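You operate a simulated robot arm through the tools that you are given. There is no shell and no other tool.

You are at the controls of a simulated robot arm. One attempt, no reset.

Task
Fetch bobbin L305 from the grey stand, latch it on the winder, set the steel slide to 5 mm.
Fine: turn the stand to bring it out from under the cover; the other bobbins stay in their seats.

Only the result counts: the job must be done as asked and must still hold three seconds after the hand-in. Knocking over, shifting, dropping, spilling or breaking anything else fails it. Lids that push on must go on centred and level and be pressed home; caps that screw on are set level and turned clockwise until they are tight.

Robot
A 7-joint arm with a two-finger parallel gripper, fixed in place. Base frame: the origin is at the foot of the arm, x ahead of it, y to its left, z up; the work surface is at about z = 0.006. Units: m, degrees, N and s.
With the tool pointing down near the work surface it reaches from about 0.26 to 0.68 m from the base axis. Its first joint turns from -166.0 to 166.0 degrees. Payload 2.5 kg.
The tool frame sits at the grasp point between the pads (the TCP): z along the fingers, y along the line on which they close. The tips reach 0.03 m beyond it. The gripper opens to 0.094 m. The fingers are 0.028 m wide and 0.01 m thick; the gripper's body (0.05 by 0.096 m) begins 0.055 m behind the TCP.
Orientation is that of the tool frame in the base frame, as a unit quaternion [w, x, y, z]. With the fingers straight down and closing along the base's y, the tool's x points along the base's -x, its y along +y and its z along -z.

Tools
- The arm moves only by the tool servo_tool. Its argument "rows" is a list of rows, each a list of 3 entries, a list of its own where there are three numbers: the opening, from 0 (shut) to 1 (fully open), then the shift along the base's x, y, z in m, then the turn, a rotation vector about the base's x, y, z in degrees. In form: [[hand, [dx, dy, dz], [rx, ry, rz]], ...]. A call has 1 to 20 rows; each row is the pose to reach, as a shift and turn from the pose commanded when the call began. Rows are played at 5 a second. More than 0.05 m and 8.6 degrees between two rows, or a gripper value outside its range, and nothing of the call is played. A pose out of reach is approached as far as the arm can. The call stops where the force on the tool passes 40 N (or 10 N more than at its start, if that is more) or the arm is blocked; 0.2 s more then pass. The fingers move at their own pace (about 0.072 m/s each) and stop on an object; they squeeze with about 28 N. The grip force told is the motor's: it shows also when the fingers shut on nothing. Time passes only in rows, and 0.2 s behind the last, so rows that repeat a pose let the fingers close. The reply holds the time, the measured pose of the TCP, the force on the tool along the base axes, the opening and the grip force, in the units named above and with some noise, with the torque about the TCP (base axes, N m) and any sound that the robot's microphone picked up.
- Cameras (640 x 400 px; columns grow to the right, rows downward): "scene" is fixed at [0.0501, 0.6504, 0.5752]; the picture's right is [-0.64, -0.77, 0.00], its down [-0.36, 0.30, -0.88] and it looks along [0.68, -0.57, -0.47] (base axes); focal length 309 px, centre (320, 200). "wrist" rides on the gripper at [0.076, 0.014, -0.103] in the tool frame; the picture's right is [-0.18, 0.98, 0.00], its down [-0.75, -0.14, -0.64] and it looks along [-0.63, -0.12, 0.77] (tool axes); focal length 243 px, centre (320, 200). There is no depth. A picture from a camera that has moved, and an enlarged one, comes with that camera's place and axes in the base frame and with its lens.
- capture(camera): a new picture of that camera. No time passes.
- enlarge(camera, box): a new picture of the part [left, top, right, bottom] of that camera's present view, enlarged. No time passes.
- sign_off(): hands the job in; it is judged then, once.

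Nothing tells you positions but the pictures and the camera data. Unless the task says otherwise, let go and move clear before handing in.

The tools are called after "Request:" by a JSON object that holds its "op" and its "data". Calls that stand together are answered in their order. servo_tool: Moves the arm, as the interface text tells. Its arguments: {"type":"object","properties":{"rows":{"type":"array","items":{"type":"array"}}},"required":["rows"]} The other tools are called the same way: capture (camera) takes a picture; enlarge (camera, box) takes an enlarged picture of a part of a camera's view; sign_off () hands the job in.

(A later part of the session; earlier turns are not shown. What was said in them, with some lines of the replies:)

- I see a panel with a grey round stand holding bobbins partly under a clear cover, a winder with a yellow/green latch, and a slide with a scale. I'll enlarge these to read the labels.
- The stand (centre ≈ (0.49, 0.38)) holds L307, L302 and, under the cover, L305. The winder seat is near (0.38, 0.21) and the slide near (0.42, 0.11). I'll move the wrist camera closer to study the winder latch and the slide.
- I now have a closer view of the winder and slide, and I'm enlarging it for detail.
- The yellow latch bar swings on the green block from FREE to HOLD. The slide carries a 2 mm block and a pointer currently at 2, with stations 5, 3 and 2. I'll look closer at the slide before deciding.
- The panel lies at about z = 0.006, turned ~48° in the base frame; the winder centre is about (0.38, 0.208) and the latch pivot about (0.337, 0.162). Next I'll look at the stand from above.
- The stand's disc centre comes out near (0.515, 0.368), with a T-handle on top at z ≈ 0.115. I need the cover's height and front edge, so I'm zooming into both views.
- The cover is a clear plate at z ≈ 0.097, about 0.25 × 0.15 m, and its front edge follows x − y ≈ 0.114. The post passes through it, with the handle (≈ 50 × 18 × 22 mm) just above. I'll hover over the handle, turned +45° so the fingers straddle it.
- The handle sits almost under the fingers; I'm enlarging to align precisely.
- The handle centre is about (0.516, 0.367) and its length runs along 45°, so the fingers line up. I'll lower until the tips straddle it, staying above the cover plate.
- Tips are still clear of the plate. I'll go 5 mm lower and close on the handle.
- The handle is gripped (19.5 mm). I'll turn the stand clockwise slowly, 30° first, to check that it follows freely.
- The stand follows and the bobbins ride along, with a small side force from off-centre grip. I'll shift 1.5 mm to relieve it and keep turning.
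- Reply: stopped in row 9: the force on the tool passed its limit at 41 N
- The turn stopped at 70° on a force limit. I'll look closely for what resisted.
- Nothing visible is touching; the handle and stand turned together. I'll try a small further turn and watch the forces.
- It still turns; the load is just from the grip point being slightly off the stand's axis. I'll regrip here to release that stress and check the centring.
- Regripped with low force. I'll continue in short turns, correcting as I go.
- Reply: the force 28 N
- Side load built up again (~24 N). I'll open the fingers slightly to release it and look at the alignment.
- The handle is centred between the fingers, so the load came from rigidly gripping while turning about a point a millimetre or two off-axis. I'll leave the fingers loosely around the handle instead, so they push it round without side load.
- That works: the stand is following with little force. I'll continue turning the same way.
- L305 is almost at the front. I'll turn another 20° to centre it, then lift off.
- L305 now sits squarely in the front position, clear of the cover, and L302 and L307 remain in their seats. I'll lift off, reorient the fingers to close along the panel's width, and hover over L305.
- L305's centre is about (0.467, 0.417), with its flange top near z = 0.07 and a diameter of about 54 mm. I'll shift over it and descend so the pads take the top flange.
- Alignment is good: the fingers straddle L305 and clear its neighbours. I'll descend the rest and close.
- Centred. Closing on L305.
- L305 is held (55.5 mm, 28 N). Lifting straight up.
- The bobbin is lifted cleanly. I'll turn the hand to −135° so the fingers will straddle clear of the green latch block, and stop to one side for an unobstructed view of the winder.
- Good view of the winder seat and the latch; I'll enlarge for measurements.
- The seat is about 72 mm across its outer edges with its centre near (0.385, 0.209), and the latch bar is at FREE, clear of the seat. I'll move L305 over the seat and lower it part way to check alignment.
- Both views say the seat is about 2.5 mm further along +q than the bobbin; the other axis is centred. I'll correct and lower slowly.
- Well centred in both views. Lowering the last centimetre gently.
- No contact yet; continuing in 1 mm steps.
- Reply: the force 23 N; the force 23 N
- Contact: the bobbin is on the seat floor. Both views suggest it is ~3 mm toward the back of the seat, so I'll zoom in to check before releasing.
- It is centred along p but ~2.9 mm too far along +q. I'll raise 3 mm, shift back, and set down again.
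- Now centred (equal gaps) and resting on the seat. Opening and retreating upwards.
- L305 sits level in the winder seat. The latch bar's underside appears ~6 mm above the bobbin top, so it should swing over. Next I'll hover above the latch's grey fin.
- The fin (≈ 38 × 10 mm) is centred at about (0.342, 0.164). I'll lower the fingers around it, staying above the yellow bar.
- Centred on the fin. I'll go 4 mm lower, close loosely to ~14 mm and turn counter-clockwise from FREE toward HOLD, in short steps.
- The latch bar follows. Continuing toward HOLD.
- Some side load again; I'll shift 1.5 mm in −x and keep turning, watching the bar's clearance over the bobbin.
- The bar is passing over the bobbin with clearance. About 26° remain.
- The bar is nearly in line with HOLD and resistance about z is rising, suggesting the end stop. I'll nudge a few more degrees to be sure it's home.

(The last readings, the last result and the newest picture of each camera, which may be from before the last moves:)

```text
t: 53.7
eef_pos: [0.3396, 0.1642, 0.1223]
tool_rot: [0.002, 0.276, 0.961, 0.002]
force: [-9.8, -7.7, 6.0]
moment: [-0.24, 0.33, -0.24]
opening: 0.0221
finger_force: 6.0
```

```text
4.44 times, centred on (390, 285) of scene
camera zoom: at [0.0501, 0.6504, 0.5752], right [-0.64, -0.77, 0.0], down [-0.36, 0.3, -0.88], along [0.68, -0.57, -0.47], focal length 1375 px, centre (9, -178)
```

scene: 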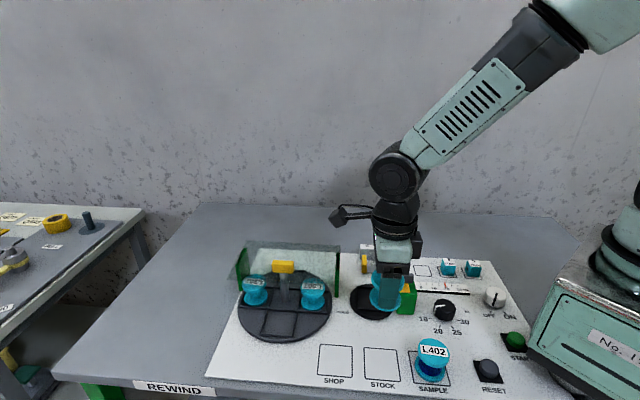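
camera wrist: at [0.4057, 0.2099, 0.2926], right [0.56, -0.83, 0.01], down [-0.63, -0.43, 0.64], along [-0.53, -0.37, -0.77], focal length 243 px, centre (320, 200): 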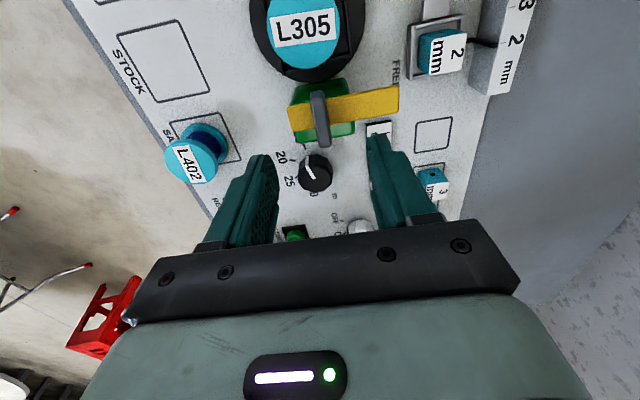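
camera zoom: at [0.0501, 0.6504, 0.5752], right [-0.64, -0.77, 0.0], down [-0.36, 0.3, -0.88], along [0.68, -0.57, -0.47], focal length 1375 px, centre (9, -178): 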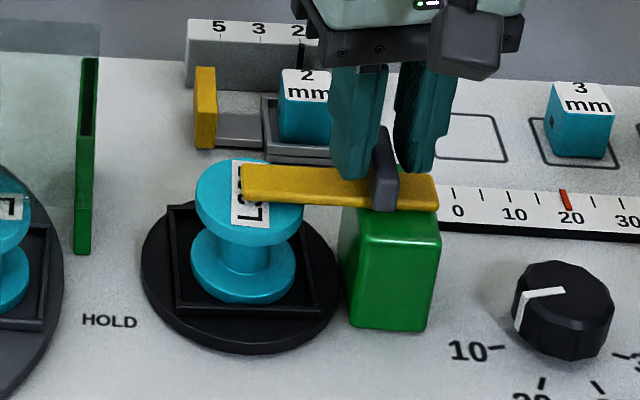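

The bar no longer moves: it is at its end stop, over the bobbin at HOLD. I'll ease back, open and lift away.

Request:
{"op": "servo_tool", "data": {"rows": [[0.2, [0.0, 0, 0], [0, 0, -4]], [0.35, [0.0, 0, 0], [0, 0, -9]], [0.45, [0.0, 0, 0], [0, 0, -9]], [0.45, [0.0, 0, 0.02], [0, 0, -9]], [0.45, [0, 0, 0.05], [0, 0, -9]], [0.45, [0, 0, 0.078], [0, 0, -9]], [0.45, [0, 0, 0.078], [0, 0, -9]]]}}

Request:
{"op": "capture", "data": {"camera": "wrist"}}

Request:
{"op": "capture", "data": {"camera": "scene"}}

Request:
{"op": "enlarge", "data": {"camera": "scene", "box": [350, 240, 430, 330]}}

```text
t: 55.3
eef_pos: [0.3398, 0.1656, 0.2005]
tool_rot: [0.002, 0.35, 0.937, 0.002]
force: [-1.2, 0.4, 0.2]
moment: [0.0, -0.02, 0.01]
opening: 0.0422
finger_force: 0.1
```

```text
taken
camera wrist: at [0.292, 0.2258, 0.3021], right [0.78, 0.62, 0.01], down [0.47, -0.6, 0.64], along [0.4, -0.5, -0.77], focal length 243 px, centre (320, 200)
```

wrist: 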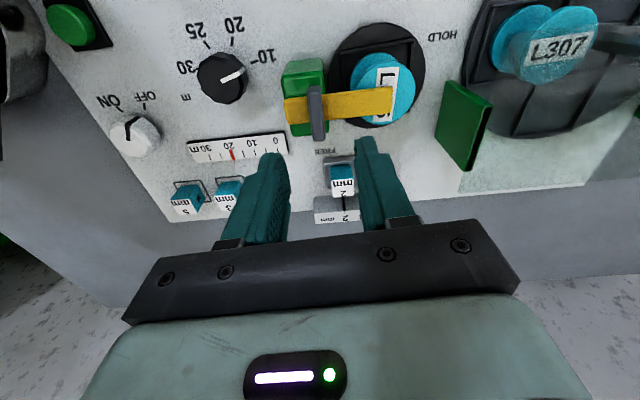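

```text
taken
```

scene: 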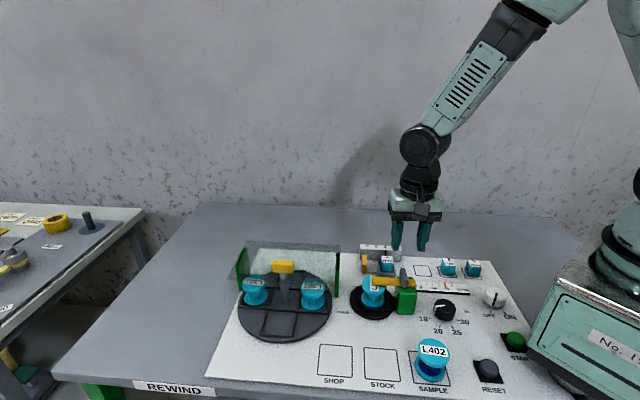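

```text
4.44 times, centred on (390, 285) of scene
camera zoom: at [0.0501, 0.6504, 0.5752], right [-0.64, -0.77, 0.0], down [-0.36, 0.3, -0.88], along [0.68, -0.57, -0.47], focal length 1375 px, centre (9, -178)
```

zoom: 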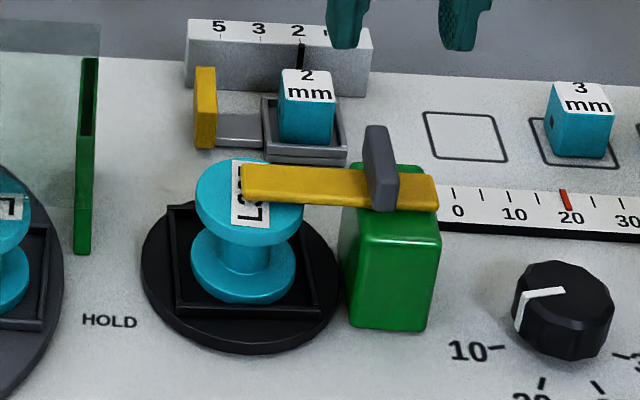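

L305 is latched. Now the slide: its yellow handle plate is near (0.467, 0.137). I'll hover over it with the fingers set to close along the slide's direction.

Request:
{"op": "servo_tool", "data": {"rows": [[0.45, [0.03, -0.007, 0], [0, 0, 0]], [0.45, [0.06, -0.014, 0], [0, 0, -2]], [0.45, [0.095, -0.021, 0], [0, 0, -4]], [0.45, [0.127, -0.0285, 0], [0, 0, -4]], [0.45, [0.127, -0.0285, -0.04], [0, 0, -4]], [0.45, [0.127, -0.0285, -0.04], [0, 0, -4]]]}}

Request:
{"op": "capture", "data": {"camera": "wrist"}}

Request:
{"op": "enlarge", "data": {"camera": "wrist", "box": [220, 50, 400, 190]}}

Request:
{"op": "enlarge", "data": {"camera": "scene", "box": [350, 220, 430, 290]}}

```text
t: 56.7
eef_pos: [0.4678, 0.1372, 0.1597]
tool_rot: [0.002, 0.382, 0.924, 0.003]
force: [0.4, -0.1, -0.3]
moment: [0.02, -0.02, -0.02]
opening: 0.0423
finger_force: 0.1
```

```text
taken
camera wrist: at [0.4239, 0.2014, 0.2616], right [0.83, 0.56, 0.01], down [0.43, -0.63, 0.64], along [0.37, -0.53, -0.77], focal length 243 px, centre (320, 200)
```

wrist: 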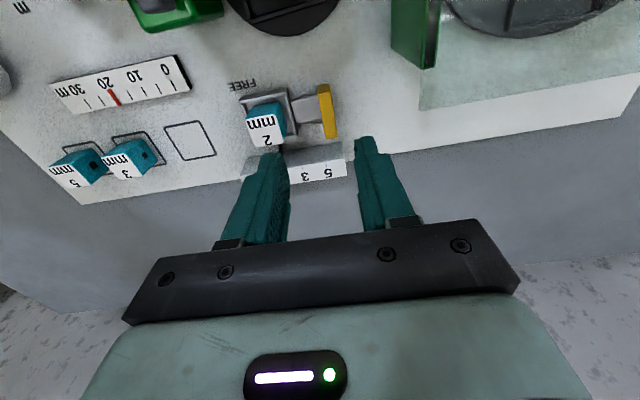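

```text
2.86 times, centred on (310, 120) of wrist
camera zoom: at [0.4239, 0.2014, 0.2616], right [0.83, 0.56, 0.01], down [0.43, -0.63, 0.64], along [0.37, -0.53, -0.77], focal length 693 px, centre (349, 429)
```

zoom: 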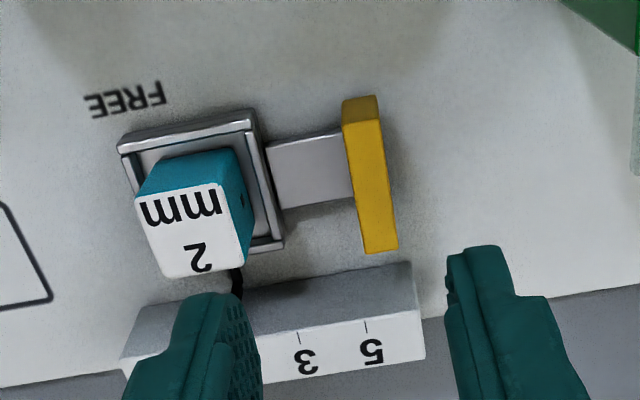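

```text
5.71 times, centred on (390, 255) of scene
camera zoom: at [0.0501, 0.6504, 0.5752], right [-0.64, -0.77, 0.0], down [-0.36, 0.3, -0.88], along [0.68, -0.57, -0.47], focal length 1768 px, centre (-80, -114)
```

zoom: 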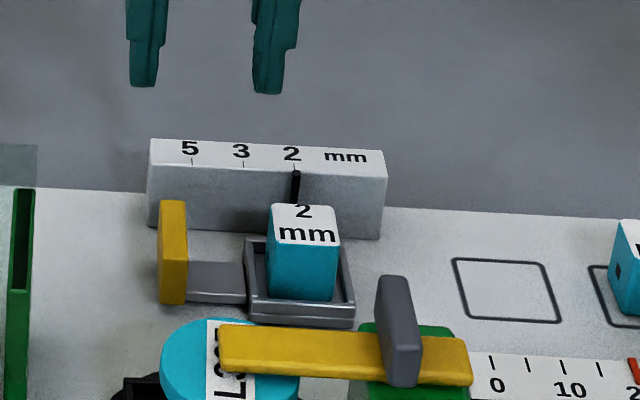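

The plate is about 11 mm thick and 43 mm tall, and the stations are ~25 mm apart, so ~50 mm of travel is needed. To avoid the cover's corner I'll keep the hand high (TCP z ≈ 0.06) and grip a little toward the back of the plate. First I'll lower part way to verify.

Request:
{"op": "servo_tool", "data": {"rows": [[0.3, [0.0124, -0.0032, 0], [0, 0, 0]], [0.28, [0.0124, -0.0032, -0.03], [0, 0, 0]], [0.28, [0.0124, -0.0032, -0.065], [0, 0, 0]], [0.28, [0.0124, -0.0032, -0.065], [0, 0, 0]]]}}

Request:
{"op": "enlarge", "data": {"camera": "wrist", "box": [220, 80, 420, 220]}}

Request:
{"op": "enlarge", "data": {"camera": "scene", "box": [340, 220, 420, 290]}}

```text
t: 57.7
eef_pos: [0.4795, 0.1325, 0.0945]
tool_rot: [0.002, 0.382, 0.924, 0.002]
force: [-0.2, -0.8, 0.5]
moment: [-0.03, 0.01, -0.03]
opening: 0.0265
finger_force: 0.2
```

```text
2.86 times, centred on (320, 150) of wrist
camera zoom: at [0.4358, 0.1955, 0.1969], right [0.83, 0.56, 0.01], down [0.43, -0.63, 0.64], along [0.37, -0.53, -0.77], focal length 693 px, centre (320, 343)
```

zoom: 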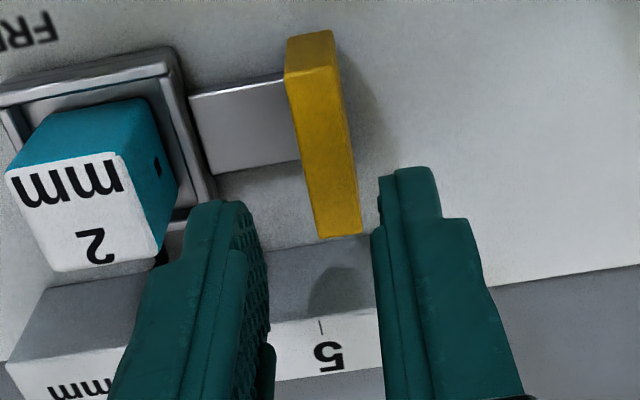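

```text
5.71 times, centred on (380, 255) of scene
camera zoom: at [0.0501, 0.6504, 0.5752], right [-0.64, -0.77, 0.0], down [-0.36, 0.3, -0.88], along [0.68, -0.57, -0.47], focal length 1768 px, centre (-23, -114)
```

zoom: 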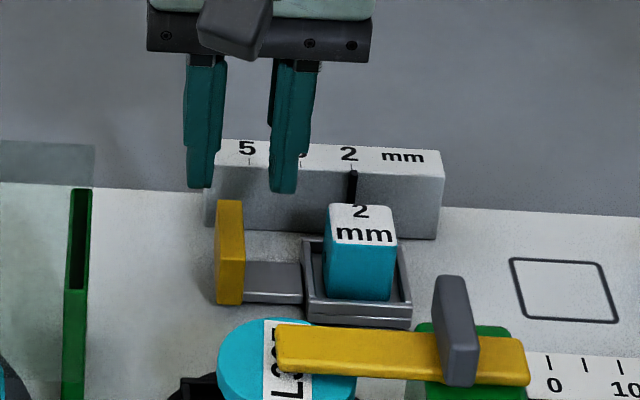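

Nearly aligned; I'll shift ~3 mm along the slide, descend to z ≈ 0.061 and close on the plate.

Request:
{"op": "servo_tool", "data": {"rows": [[0.28, [0.0007, 0.0035, 0], [0, 0, 0]], [0.28, [0.0007, 0.0035, -0.02], [0, 0, 0]], [0.28, [0.0007, 0.0035, -0.034], [0, 0, 0]], [0.28, [0.0007, 0.0035, -0.034], [0, 0, 0]]]}}

Request:
{"op": "enlarge", "data": {"camera": "wrist", "box": [220, 80, 420, 220]}}

Request:
{"op": "enlarge", "data": {"camera": "scene", "box": [340, 220, 420, 290]}}

```text
t: 58.7
eef_pos: [0.4807, 0.1358, 0.0615]
tool_rot: [0.002, 0.383, 0.924, 0.003]
force: [0.1, 0.2, 0.0]
moment: [-0.02, -0.01, -0.03]
opening: 0.0264
finger_force: 0.1
```

```text
2.86 times, centred on (320, 150) of wrist
camera zoom: at [0.437, 0.1998, 0.163], right [0.83, 0.56, 0.01], down [0.43, -0.64, 0.64], along [0.37, -0.53, -0.77], focal length 693 px, centre (320, 343)
```

zoom: 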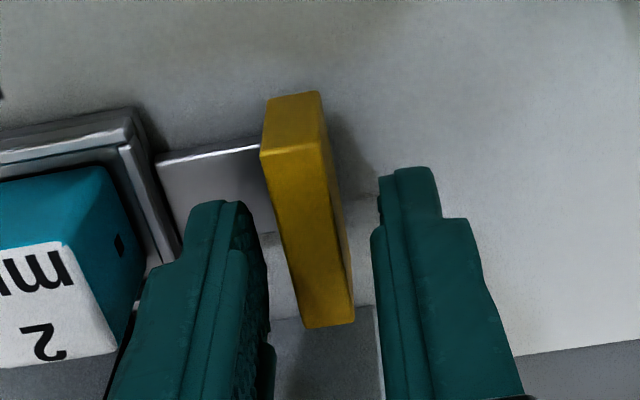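

```text
5.71 times, centred on (380, 255) of scene
camera zoom: at [0.0501, 0.6504, 0.5752], right [-0.64, -0.77, 0.0], down [-0.36, 0.3, -0.88], along [0.68, -0.57, -0.47], focal length 1768 px, centre (-23, -114)
```

zoom: 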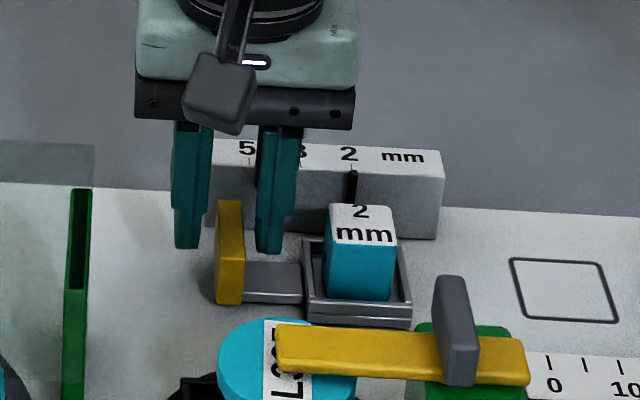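

The fingers straddle the plate well. Closing.

Request:
{"op": "servo_tool", "data": {"rows": [[0.15, [0, 0, 0], [0, 0, 0]], [0.05, [0, 0, 0], [0, 0, 0]], [0.05, [0, 0, 0], [0, 0, 0]], [0.05, [0, 0, 0], [0, 0, 0]]]}}

Request:
{"op": "enlarge", "data": {"camera": "scene", "box": [340, 220, 420, 290]}}

```text
t: 59.7
eef_pos: [0.4797, 0.1374, 0.0615]
tool_rot: [0.002, 0.383, 0.924, 0.002]
force: [-0.5, -1.4, -1.2]
moment: [0.01, 0.16, 0.02]
opening: 0.0117
finger_force: 44.7
```

```text
5.71 times, centred on (380, 255) of scene
camera zoom: at [0.0501, 0.6504, 0.5752], right [-0.64, -0.77, 0.0], down [-0.36, 0.3, -0.88], along [0.68, -0.57, -0.47], focal length 1768 px, centre (-23, -114)
```

zoom: 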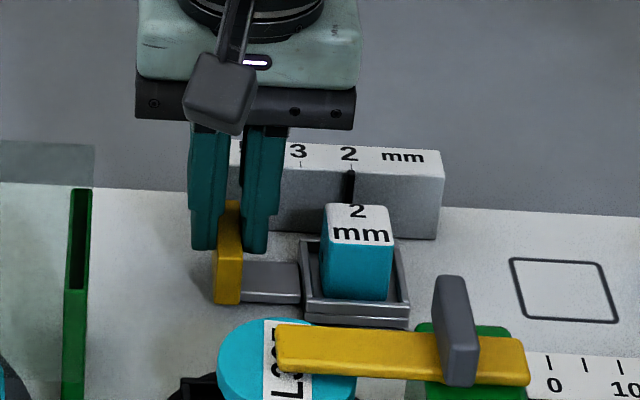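

Gripped, and the pointer moved with the plate. I'll slide slowly toward 5, 20 mm first.

Request:
{"op": "servo_tool", "data": {"rows": [[0.05, [0.0014, 0.0014, 0], [0, 0, 0]], [0.05, [0.0035, 0.0035, 0], [0, 0, 0]], [0.05, [0.006, 0.006, 0], [0, 0, 0]], [0.05, [0.0085, 0.0085, 0], [0, 0, 0]], [0.05, [0.0115, 0.0115, 0], [0, 0, 0]], [0.05, [0.0141, 0.0141, 0], [0, 0, 0]], [0.05, [0.0141, 0.0141, 0], [0, 0, 0]]]}}

Request:
{"op": "enlarge", "data": {"camera": "scene", "box": [340, 220, 420, 290]}}

Request:
{"op": "capture", "data": {"camera": "wrist"}}

```text
t: 61.3
eef_pos: [0.4938, 0.1509, 0.0622]
tool_rot: [0.003, 0.384, 0.923, 0.002]
force: [7.4, -5.8, 2.7]
moment: [0.22, 0.37, 0.07]
opening: 0.0116
finger_force: 44.5
```

```text
5.71 times, centred on (380, 255) of scene
camera zoom: at [0.0501, 0.6504, 0.5752], right [-0.64, -0.77, 0.0], down [-0.36, 0.3, -0.88], along [0.68, -0.57, -0.47], focal length 1768 px, centre (-23, -114)
```

zoom: 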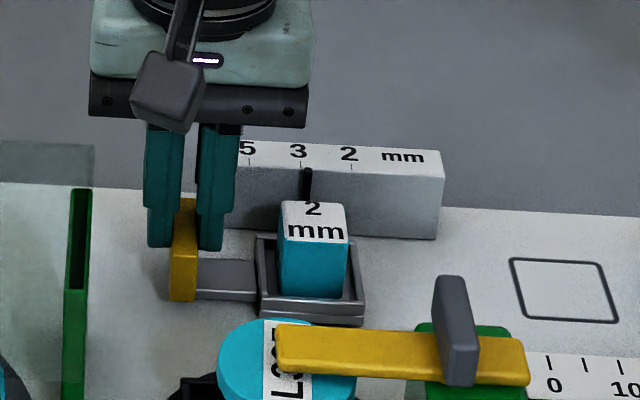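

```text
taken
camera wrist: at [0.451, 0.2142, 0.1628], right [0.83, 0.56, 0.01], down [0.43, -0.63, 0.64], along [0.37, -0.53, -0.77], focal length 243 px, centre (320, 200)
```

wrist: 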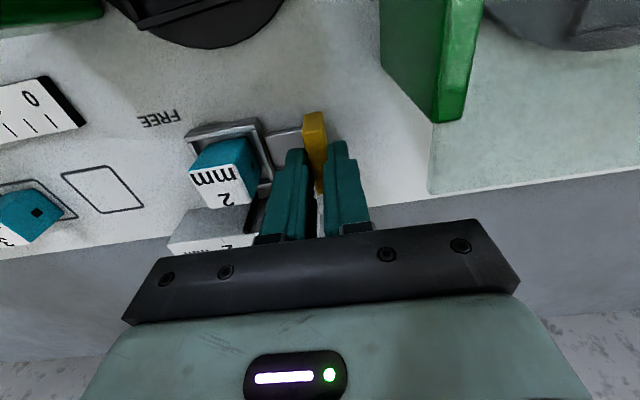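

The slide moves; the pointer is now at 3. About 25 mm to go; I'll do it in two parts, easing a little toward +q to relieve side force.

Request:
{"op": "servo_tool", "data": {"rows": [[0.05, [0.0024, 0.0014, 0], [0, 0, 0]], [0.05, [0.0045, 0.0035, 0], [0, 0, 0]], [0.05, [0.007, 0.006, 0], [0, 0, 0]], [0.05, [0.0095, 0.0085, 0], [0, 0, 0]], [0.05, [0.0115, 0.0105, 0], [0, 0, 0]], [0.05, [0.0115, 0.0105, 0], [0, 0, 0]]]}}

Request:
{"op": "enlarge", "data": {"camera": "scene", "box": [340, 220, 420, 290]}}

Request:
{"op": "capture", "data": {"camera": "wrist"}}

```text
t: 62.7
eef_pos: [0.5058, 0.1624, 0.0614]
tool_rot: [0.002, 0.383, 0.924, 0.003]
force: [3.0, -4.2, 11.3]
moment: [0.27, 0.44, 0.03]
opening: 0.0119
finger_force: 45.1
```

```text
5.71 times, centred on (380, 255) of scene
camera zoom: at [0.0501, 0.6504, 0.5752], right [-0.64, -0.77, 0.0], down [-0.36, 0.3, -0.88], along [0.68, -0.57, -0.47], focal length 1768 px, centre (-23, -114)
```

zoom: 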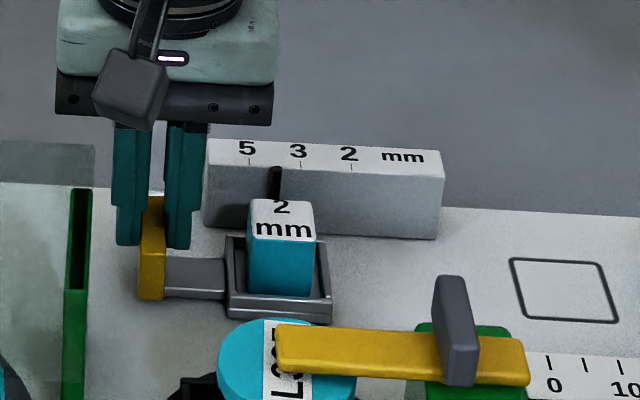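

```text
taken
camera wrist: at [0.4616, 0.2245, 0.1629], right [0.83, 0.56, 0.01], down [0.43, -0.64, 0.64], along [0.37, -0.53, -0.77], focal length 243 px, centre (320, 200)
```

wrist: 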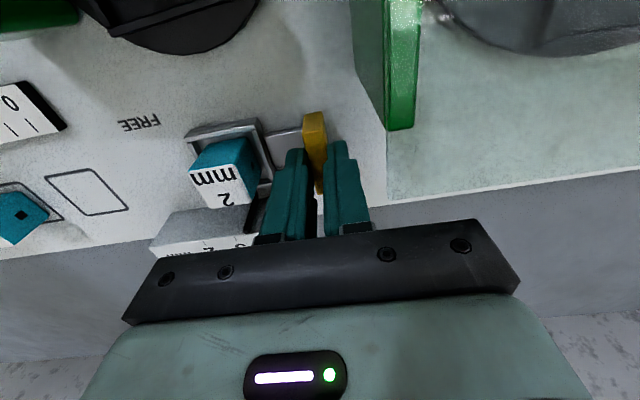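

Pointer is about halfway between 3 and 5. Some vertical load built up, so I'll briefly release and regrip to relax it before finishing.

Request:
{"op": "servo_tool", "data": {"rows": [[0.2, [0, 0, 0], [0, 0, 0]], [0.2, [0, 0, 0], [0, 0, 0]], [0.05, [0, 0, 0], [0, 0, 0]], [0.05, [0, 0, 0], [0, 0, 0]], [0.05, [0, 0, 0], [0, 0, 0]]]}}

Request:
{"op": "enlarge", "data": {"camera": "scene", "box": [350, 230, 400, 275]}}

```text
t: 63.9
eef_pos: [0.5037, 0.1611, 0.0607]
tool_rot: [0.001, 0.383, 0.924, 0.002]
force: [-2.8, 2.5, -4.5]
moment: [-0.04, 0.03, 0.0]
opening: 0.0117
finger_force: 45.4
```

```text
8.89 times, centred on (375, 252) of scene
camera zoom: at [0.0501, 0.6504, 0.5752], right [-0.64, -0.77, 0.0], down [-0.36, 0.3, -0.88], along [0.68, -0.57, -0.47], focal length 2750 px, centre (-169, -267)
```

zoom: 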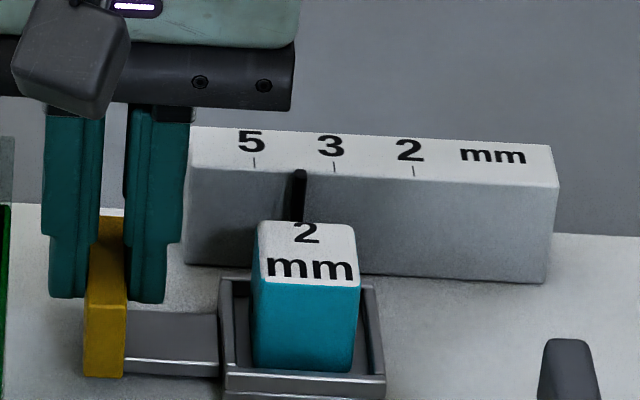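

Pointer needs about 13 mm more. I'll move 11 mm then fine-tune.

Request:
{"op": "servo_tool", "data": {"rows": [[0.05, [0.0015, 0.0013, 0], [0, 0, 0]], [0.05, [0.0035, 0.0033, 0], [0, 0, 0]], [0.05, [0.006, 0.0055, 0], [0, 0, 0]], [0.05, [0.0081, 0.0075, 0], [0, 0, 0]], [0.05, [0.0081, 0.0075, 0], [0, 0, 0]]]}}

Request:
{"op": "enlarge", "data": {"camera": "scene", "box": [350, 230, 400, 275]}}

Request:
{"op": "capture", "data": {"camera": "wrist"}}

```text
t: 65.0
eef_pos: [0.5106, 0.1677, 0.0612]
tool_rot: [-0.001, 0.381, 0.925, -0.001]
force: [-5.8, -1.4, 4.6]
moment: [-0.46, -0.77, -0.03]
opening: 0.0118
finger_force: 44.9
stopped in row 5: the force on the tool passed its limit at 46 N (the readings are from after the stop); the commanded pose is now the measured one
```

```text
8.89 times, centred on (375, 252) of scene
camera zoom: at [0.0501, 0.6504, 0.5752], right [-0.64, -0.77, 0.0], down [-0.36, 0.3, -0.88], along [0.68, -0.57, -0.47], focal length 2750 px, centre (-169, -267)
```

zoom: 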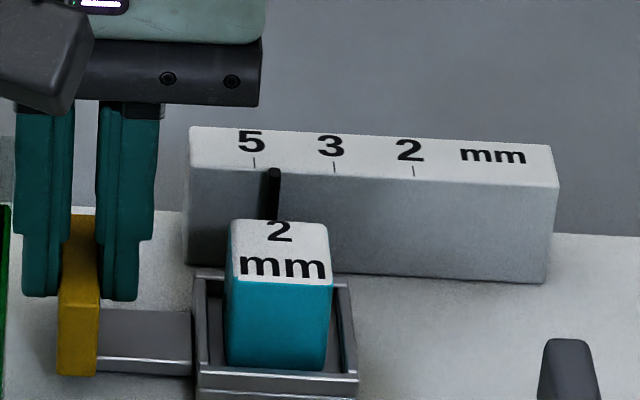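

```text
taken
camera wrist: at [0.4678, 0.2308, 0.1622], right [0.82, 0.57, -0.01], down [0.44, -0.63, 0.64], along [0.36, -0.53, -0.77], focal length 243 px, centre (320, 200)
```

wrist: 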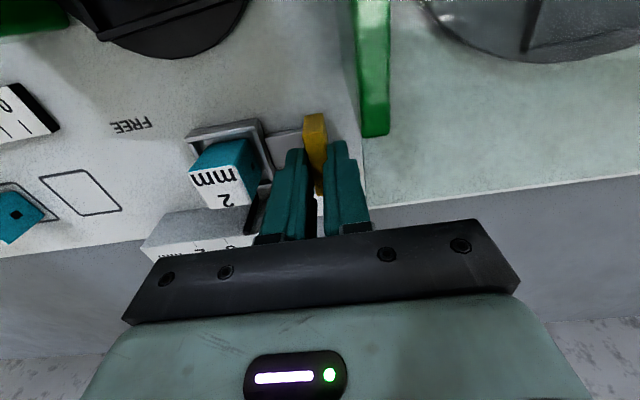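

The arm stopped at 46 N just short of 5. I need to see whether a finger is meeting the cover's corner or the slide is binding.

Request:
{"op": "enlarge", "data": {"camera": "scene", "box": [310, 220, 380, 290]}}

Request:
{"op": "enlarge", "data": {"camera": "wrist", "box": [280, 90, 440, 250]}}

Request:
{"op": "capture", "data": {"camera": "scene"}}

```text
5.71 times, centred on (345, 255) of scene
camera zoom: at [0.0501, 0.6504, 0.5752], right [-0.64, -0.77, 0.0], down [-0.36, 0.3, -0.88], along [0.68, -0.57, -0.47], focal length 1768 px, centre (177, -114)
```

zoom: 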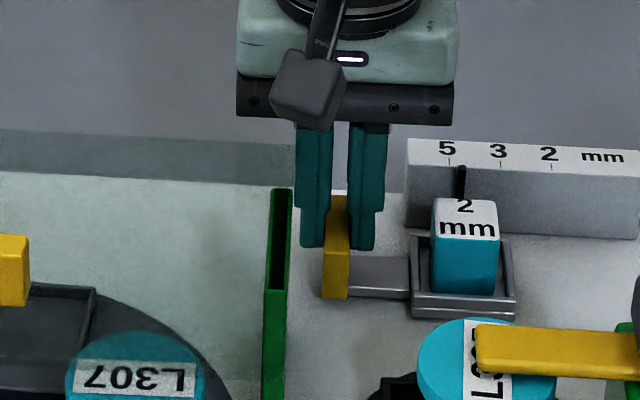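

```text
2.50 times, centred on (360, 170) of wrist
camera zoom: at [0.4678, 0.2308, 0.1622], right [0.82, 0.57, -0.01], down [0.44, -0.63, 0.64], along [0.36, -0.53, -0.77], focal length 606 px, centre (220, 275)
```

zoom: 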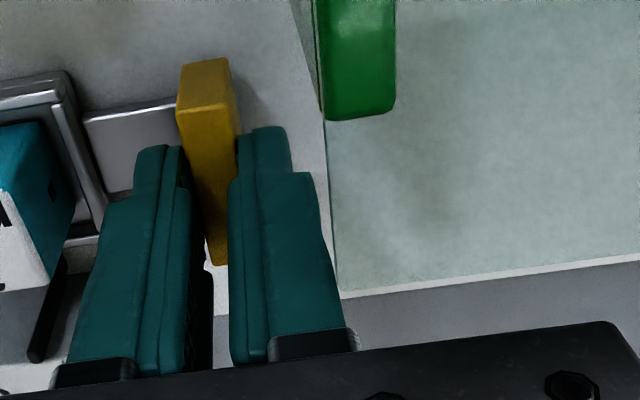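

```text
taken
```

scene: 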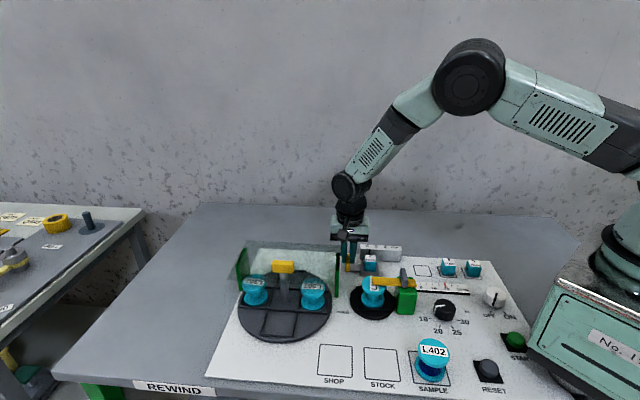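

The +p finger's thicker root is touching the cover's back corner edge. I'll back off 6 mm with the slide, open a little, shift 9 mm toward the back to clear the cover, and regrip.

Request:
{"op": "servo_tool", "data": {"rows": [[0.05, [-0.0015, -0.0015, 0], [0, 0, 0]], [0.05, [-0.003, -0.003, 0], [0, 0, 0]], [0.05, [-0.0045, -0.0045, 0], [0, 0, 0]], [0.05, [-0.0045, -0.0045, 0], [0, 0, 0]]]}}

Request:
{"op": "servo_tool", "data": {"rows": [[0.18, [0, 0, 0], [0, 0, 0]], [0.2, [0, 0, 0], [0, 0, 0]], [0.2, [0.003, -0.003, 0], [0, 0, 0]], [0.2, [0.0064, -0.0064, 0], [0, 0, 0]], [0.2, [0.0064, -0.0064, 0], [0, 0, 0]]]}}

Request:
{"op": "enlarge", "data": {"camera": "wrist", "box": [280, 90, 440, 250]}}

Request:
{"op": "enlarge", "data": {"camera": "scene", "box": [350, 230, 400, 275]}}

```text
t: 66.0
eef_pos: [0.5054, 0.163, 0.0612]
tool_rot: [-0.001, 0.382, 0.924, -0.001]
force: [2.5, -2.8, 0.0]
moment: [0.38, 0.28, -0.16]
opening: 0.0118
finger_force: 44.6
```

```text
t: 67.2
eef_pos: [0.5119, 0.1573, 0.0604]
tool_rot: [-0.002, 0.381, 0.924, -0.001]
force: [-1.0, -0.2, -0.2]
moment: [0.03, -0.02, -0.02]
opening: 0.0186
finger_force: 0.0
```

```text
2.50 times, centred on (360, 170) of wrist
camera zoom: at [0.4694, 0.2201, 0.162], right [0.82, 0.57, -0.01], down [0.44, -0.63, 0.64], along [0.36, -0.53, -0.77], focal length 606 px, centre (220, 275)
```

zoom: 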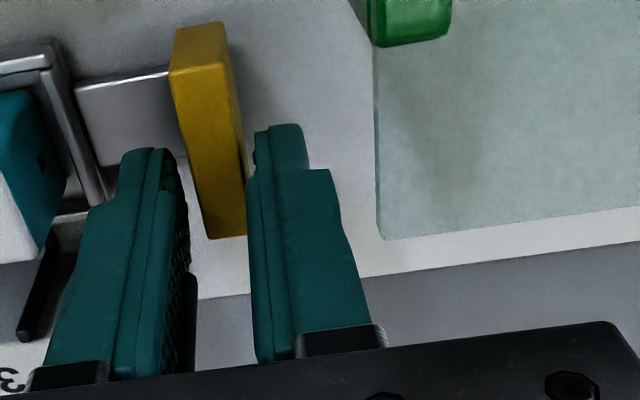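

```text
8.89 times, centred on (375, 252) of scene
camera zoom: at [0.0501, 0.6504, 0.5752], right [-0.64, -0.77, 0.0], down [-0.36, 0.3, -0.88], along [0.68, -0.57, -0.47], focal length 2750 px, centre (-169, -267)
```

zoom: 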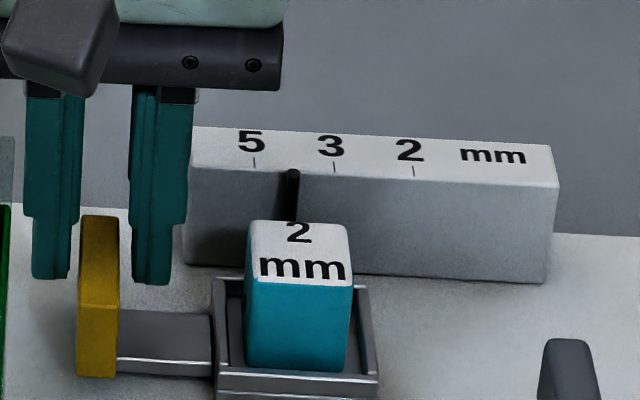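

Clear of the cover now, with ~18 mm of pad still on the plate. Regripping and sliding 9 mm.

Request:
{"op": "servo_tool", "data": {"rows": [[0.05, [0, 0, 0], [0, 0, 0]], [0.05, [0, 0, 0], [0, 0, 0]], [0.05, [0, 0, 0], [0, 0, 0]], [0.05, [0.0015, 0.0015, 0], [0, 0, 0]], [0.05, [0.0035, 0.0035, 0], [0, 0, 0]], [0.05, [0.005, 0.005, 0], [0, 0, 0]], [0.05, [0.0064, 0.0064, 0], [0, 0, 0]], [0.05, [0.0064, 0.0064, 0], [0, 0, 0]]]}}

Request:
{"op": "enlarge", "data": {"camera": "scene", "box": [350, 230, 400, 275]}}

Request:
{"op": "enlarge", "data": {"camera": "wrist", "box": [280, 90, 440, 250]}}

```text
t: 69.0
eef_pos: [0.5184, 0.1643, 0.0604]
tool_rot: [-0.003, 0.382, 0.924, -0.001]
force: [-3.1, 3.7, -9.4]
moment: [-0.23, -0.33, -0.15]
opening: 0.0115
finger_force: 45.2
```

```text
8.89 times, centred on (375, 252) of scene
camera zoom: at [0.0501, 0.6504, 0.5752], right [-0.64, -0.77, 0.0], down [-0.36, 0.3, -0.88], along [0.68, -0.57, -0.47], focal length 2750 px, centre (-169, -267)
```

zoom: 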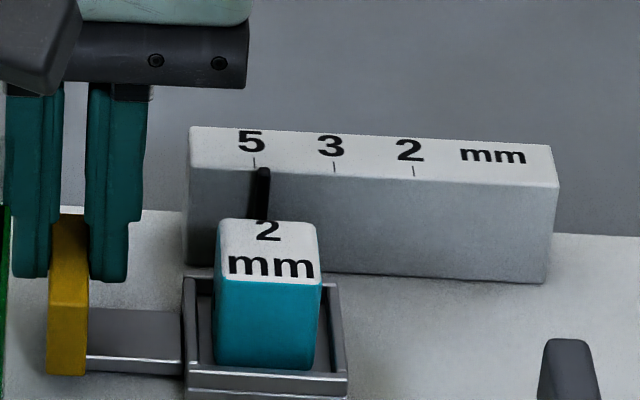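

```text
2.50 times, centred on (360, 170) of wrist
camera zoom: at [0.4763, 0.2268, 0.1621], right [0.82, 0.57, -0.01], down [0.44, -0.63, 0.64], along [0.36, -0.53, -0.77], focal length 606 px, centre (220, 275)
```

zoom: 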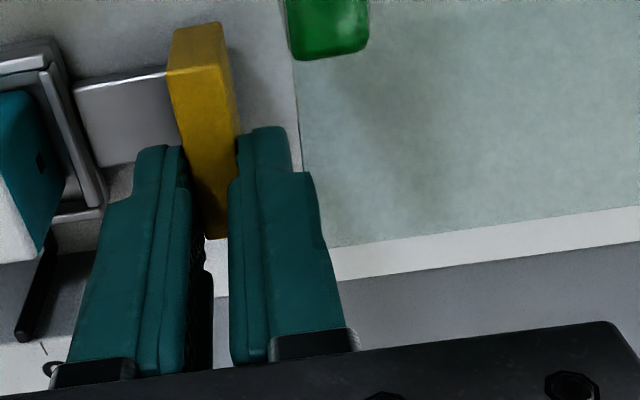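

Very close; zooming in on the pointer to fine-tune.

Request:
{"op": "enlarge", "data": {"camera": "scene", "box": [368, 240, 400, 260]}}

```text
16.00 times, centred on (384, 250) of scene
camera zoom: at [0.0501, 0.6504, 0.5752], right [-0.64, -0.77, 0.0], down [-0.36, 0.3, -0.88], along [0.68, -0.57, -0.47], focal length 4950 px, centre (-704, -600)
```

zoom: 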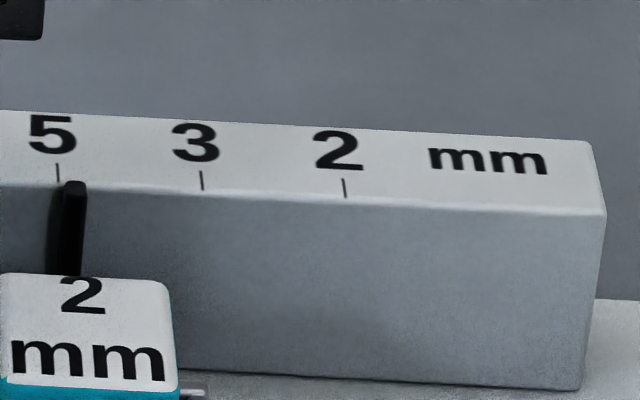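

The pointer is ~2.5 mm short of the 5 tick. Moving the remainder.

Request:
{"op": "servo_tool", "data": {"rows": [[0.05, [0.0008, 0.0008, 0], [0, 0, 0]], [0.05, [0.0018, 0.0018, 0], [0, 0, 0]], [0.05, [0.0018, 0.0018, 0], [0, 0, 0]]]}}

Request:
{"op": "enlarge", "data": {"camera": "scene", "box": [368, 240, 400, 260]}}

```text
t: 69.8
eef_pos: [0.5212, 0.1642, 0.0607]
tool_rot: [-0.003, 0.382, 0.924, -0.003]
force: [-4.3, 7.1, -7.2]
moment: [0.11, -0.02, -0.17]
opening: 0.0115
finger_force: 45.0
```

```text
16.00 times, centred on (384, 250) of scene
camera zoom: at [0.0501, 0.6504, 0.5752], right [-0.64, -0.77, 0.0], down [-0.36, 0.3, -0.88], along [0.68, -0.57, -0.47], focal length 4950 px, centre (-704, -600)
```

zoom: 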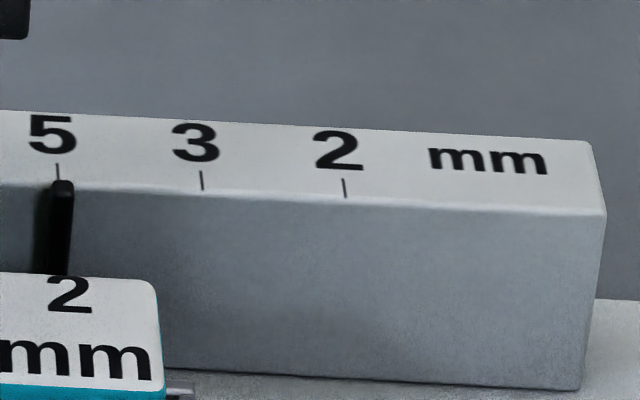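

The pointer is on the 5 tick. Releasing and rising straight up.

Request:
{"op": "servo_tool", "data": {"rows": [[0.15, [0, 0, 0], [0, 0, 0]], [0.24, [0, 0, 0], [0, 0, 0]], [0.24, [0, 0, 0], [0, 0, 0]]]}}

Request:
{"op": "enlarge", "data": {"camera": "scene", "box": [368, 240, 400, 260]}}

Request:
{"op": "enlarge", "data": {"camera": "wrist", "box": [280, 90, 440, 250]}}

```text
t: 70.6
eef_pos: [0.5209, 0.1632, 0.0621]
tool_rot: [-0.003, 0.382, 0.924, -0.001]
force: [0.6, -0.2, 0.3]
moment: [-0.01, 0.0, 0.01]
opening: 0.0226
finger_force: 0.0
```

```text
16.00 times, centred on (384, 250) of scene
camera zoom: at [0.0501, 0.6504, 0.5752], right [-0.64, -0.77, 0.0], down [-0.36, 0.3, -0.88], along [0.68, -0.57, -0.47], focal length 4950 px, centre (-704, -600)
```

zoom: 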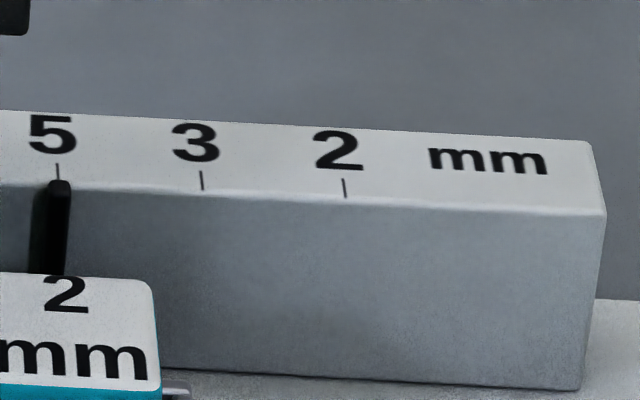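

```text
2.50 times, centred on (360, 170) of wrist
camera zoom: at [0.4783, 0.2278, 0.1624], right [0.82, 0.57, 0.0], down [0.44, -0.63, 0.64], along [0.36, -0.53, -0.77], focal length 606 px, centre (220, 275)
```

zoom: 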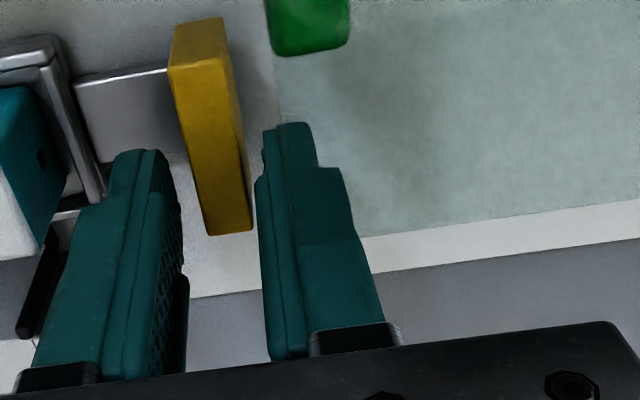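

The pointer stays on 5 after release. Rising clear and then checking everything.

Request:
{"op": "servo_tool", "data": {"rows": [[0.24, [0.001, -0.001, 0.01], [0, 0, 0]], [0.24, [0.002, -0.002, 0.04], [0, 0, 0]], [0.24, [0.002, -0.002, 0.08], [0, 0, 0]], [0.24, [0.002, -0.002, 0.12], [0, 0, 0]], [0.24, [0, 0, 0.15], [0, 0, 0]], [0.24, [-0.04, 0, 0.17], [0, 0, 0]], [0.24, [-0.08, 0, 0.19], [0, 0, 0]], [0.24, [-0.12, 0, 0.2], [0, 0, 0]], [0.24, [-0.15, 0, 0.22], [0, 0, 0]], [0.24, [-0.15, 0, 0.22], [0, 0, 0]]]}}

Request:
{"op": "capture", "data": {"camera": "scene"}}

Request:
{"op": "capture", "data": {"camera": "wrist"}}

Request:
{"op": "enlarge", "data": {"camera": "scene", "box": [350, 235, 430, 325]}}

Request:
{"op": "enlarge", "data": {"camera": "scene", "box": [225, 230, 350, 350]}}

Request:
{"op": "enlarge", "data": {"camera": "scene", "box": [368, 240, 400, 260]}}

```text
t: 72.8
eef_pos: [0.3705, 0.1652, 0.2808]
tool_rot: [-0.003, 0.383, 0.924, -0.002]
force: [-0.1, -1.0, 0.3]
moment: [0.0, -0.02, 0.0]
opening: 0.0227
finger_force: 0.1
```

```text
taken
```

scene: 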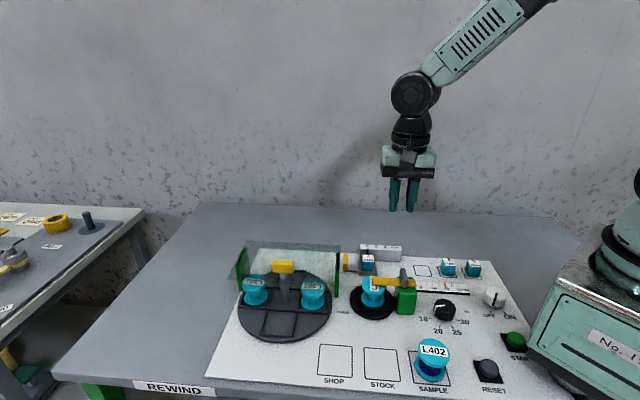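

```text
taken
camera wrist: at [0.328, 0.228, 0.3829], right [0.82, 0.57, 0.0], down [0.44, -0.63, 0.64], along [0.36, -0.53, -0.77], focal length 243 px, centre (320, 200)
```

wrist: 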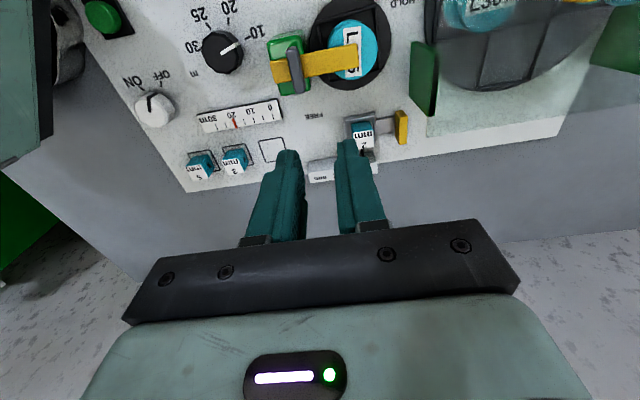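

```text
4.44 times, centred on (390, 280) of scene
camera zoom: at [0.0501, 0.6504, 0.5752], right [-0.64, -0.77, 0.0], down [-0.36, 0.3, -0.88], along [0.68, -0.57, -0.47], focal length 1375 px, centre (9, -156)
```

zoom: 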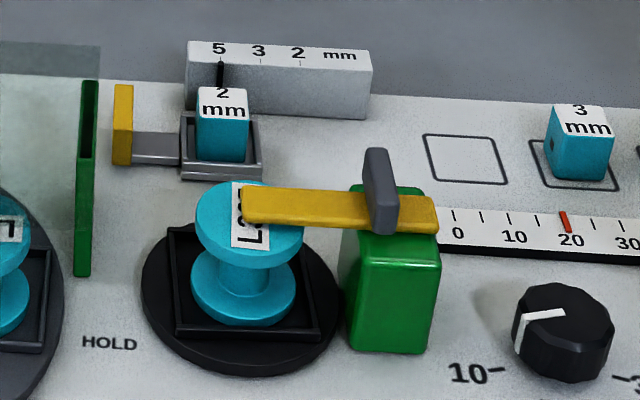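

```text
3.33 times, centred on (288, 290) of scene
camera zoom: at [0.0501, 0.6504, 0.5752], right [-0.64, -0.77, 0.0], down [-0.36, 0.3, -0.88], along [0.68, -0.57, -0.47], focal length 1031 px, centre (428, -100)
```

zoom: 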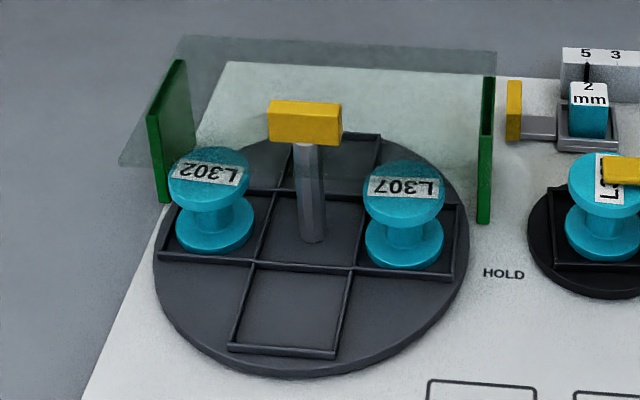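

```text
16.00 times, centred on (384, 250) of scene
camera zoom: at [0.0501, 0.6504, 0.5752], right [-0.64, -0.77, 0.0], down [-0.36, 0.3, -0.88], along [0.68, -0.57, -0.47], focal length 4950 px, centre (-704, -600)
```

zoom: 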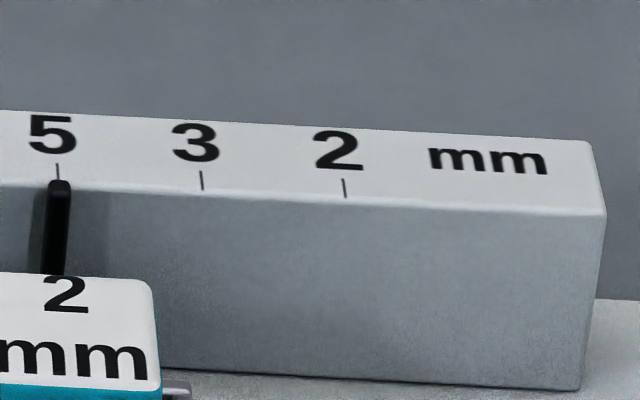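

L305 is on the winder with the latch bar at its HOLD stop, and the slide pointer is on 5. L302 and L307 are still in their seats, the cover hasn't moved, and the arm is clear. Handing in.

Request:
{"op": "sign_off", "data": {}}

```text
The job is handed in.
```

I handed the job in with bobbin L305 latched on the winder and the steel slide's pointer on the 5 mm mark. I don't have the judging result.

- **Stand:** I turned it about 180° by its handle to bring L305 out from under the cover. L302 and L307 stayed in their seats.
- **Winder:** L305 sits centred on the winder seat. I swung the yellow latch bar over it from FREE to HOLD until it reached its stop.
- **Slide:** I read "set to 5 mm" as moving the pointer to 5, so I left the blue 2 mm block in the slide's tray. It moved along with the slide.
- **Contact with the cover:** While I was moving the slide, the arm stopped at 46 N, most likely because a finger touched the back corner of the clear cover. I backed off and finished from a clear position. The cover looks unmoved in the final pictures.

The gripper is open and well clear of everything.
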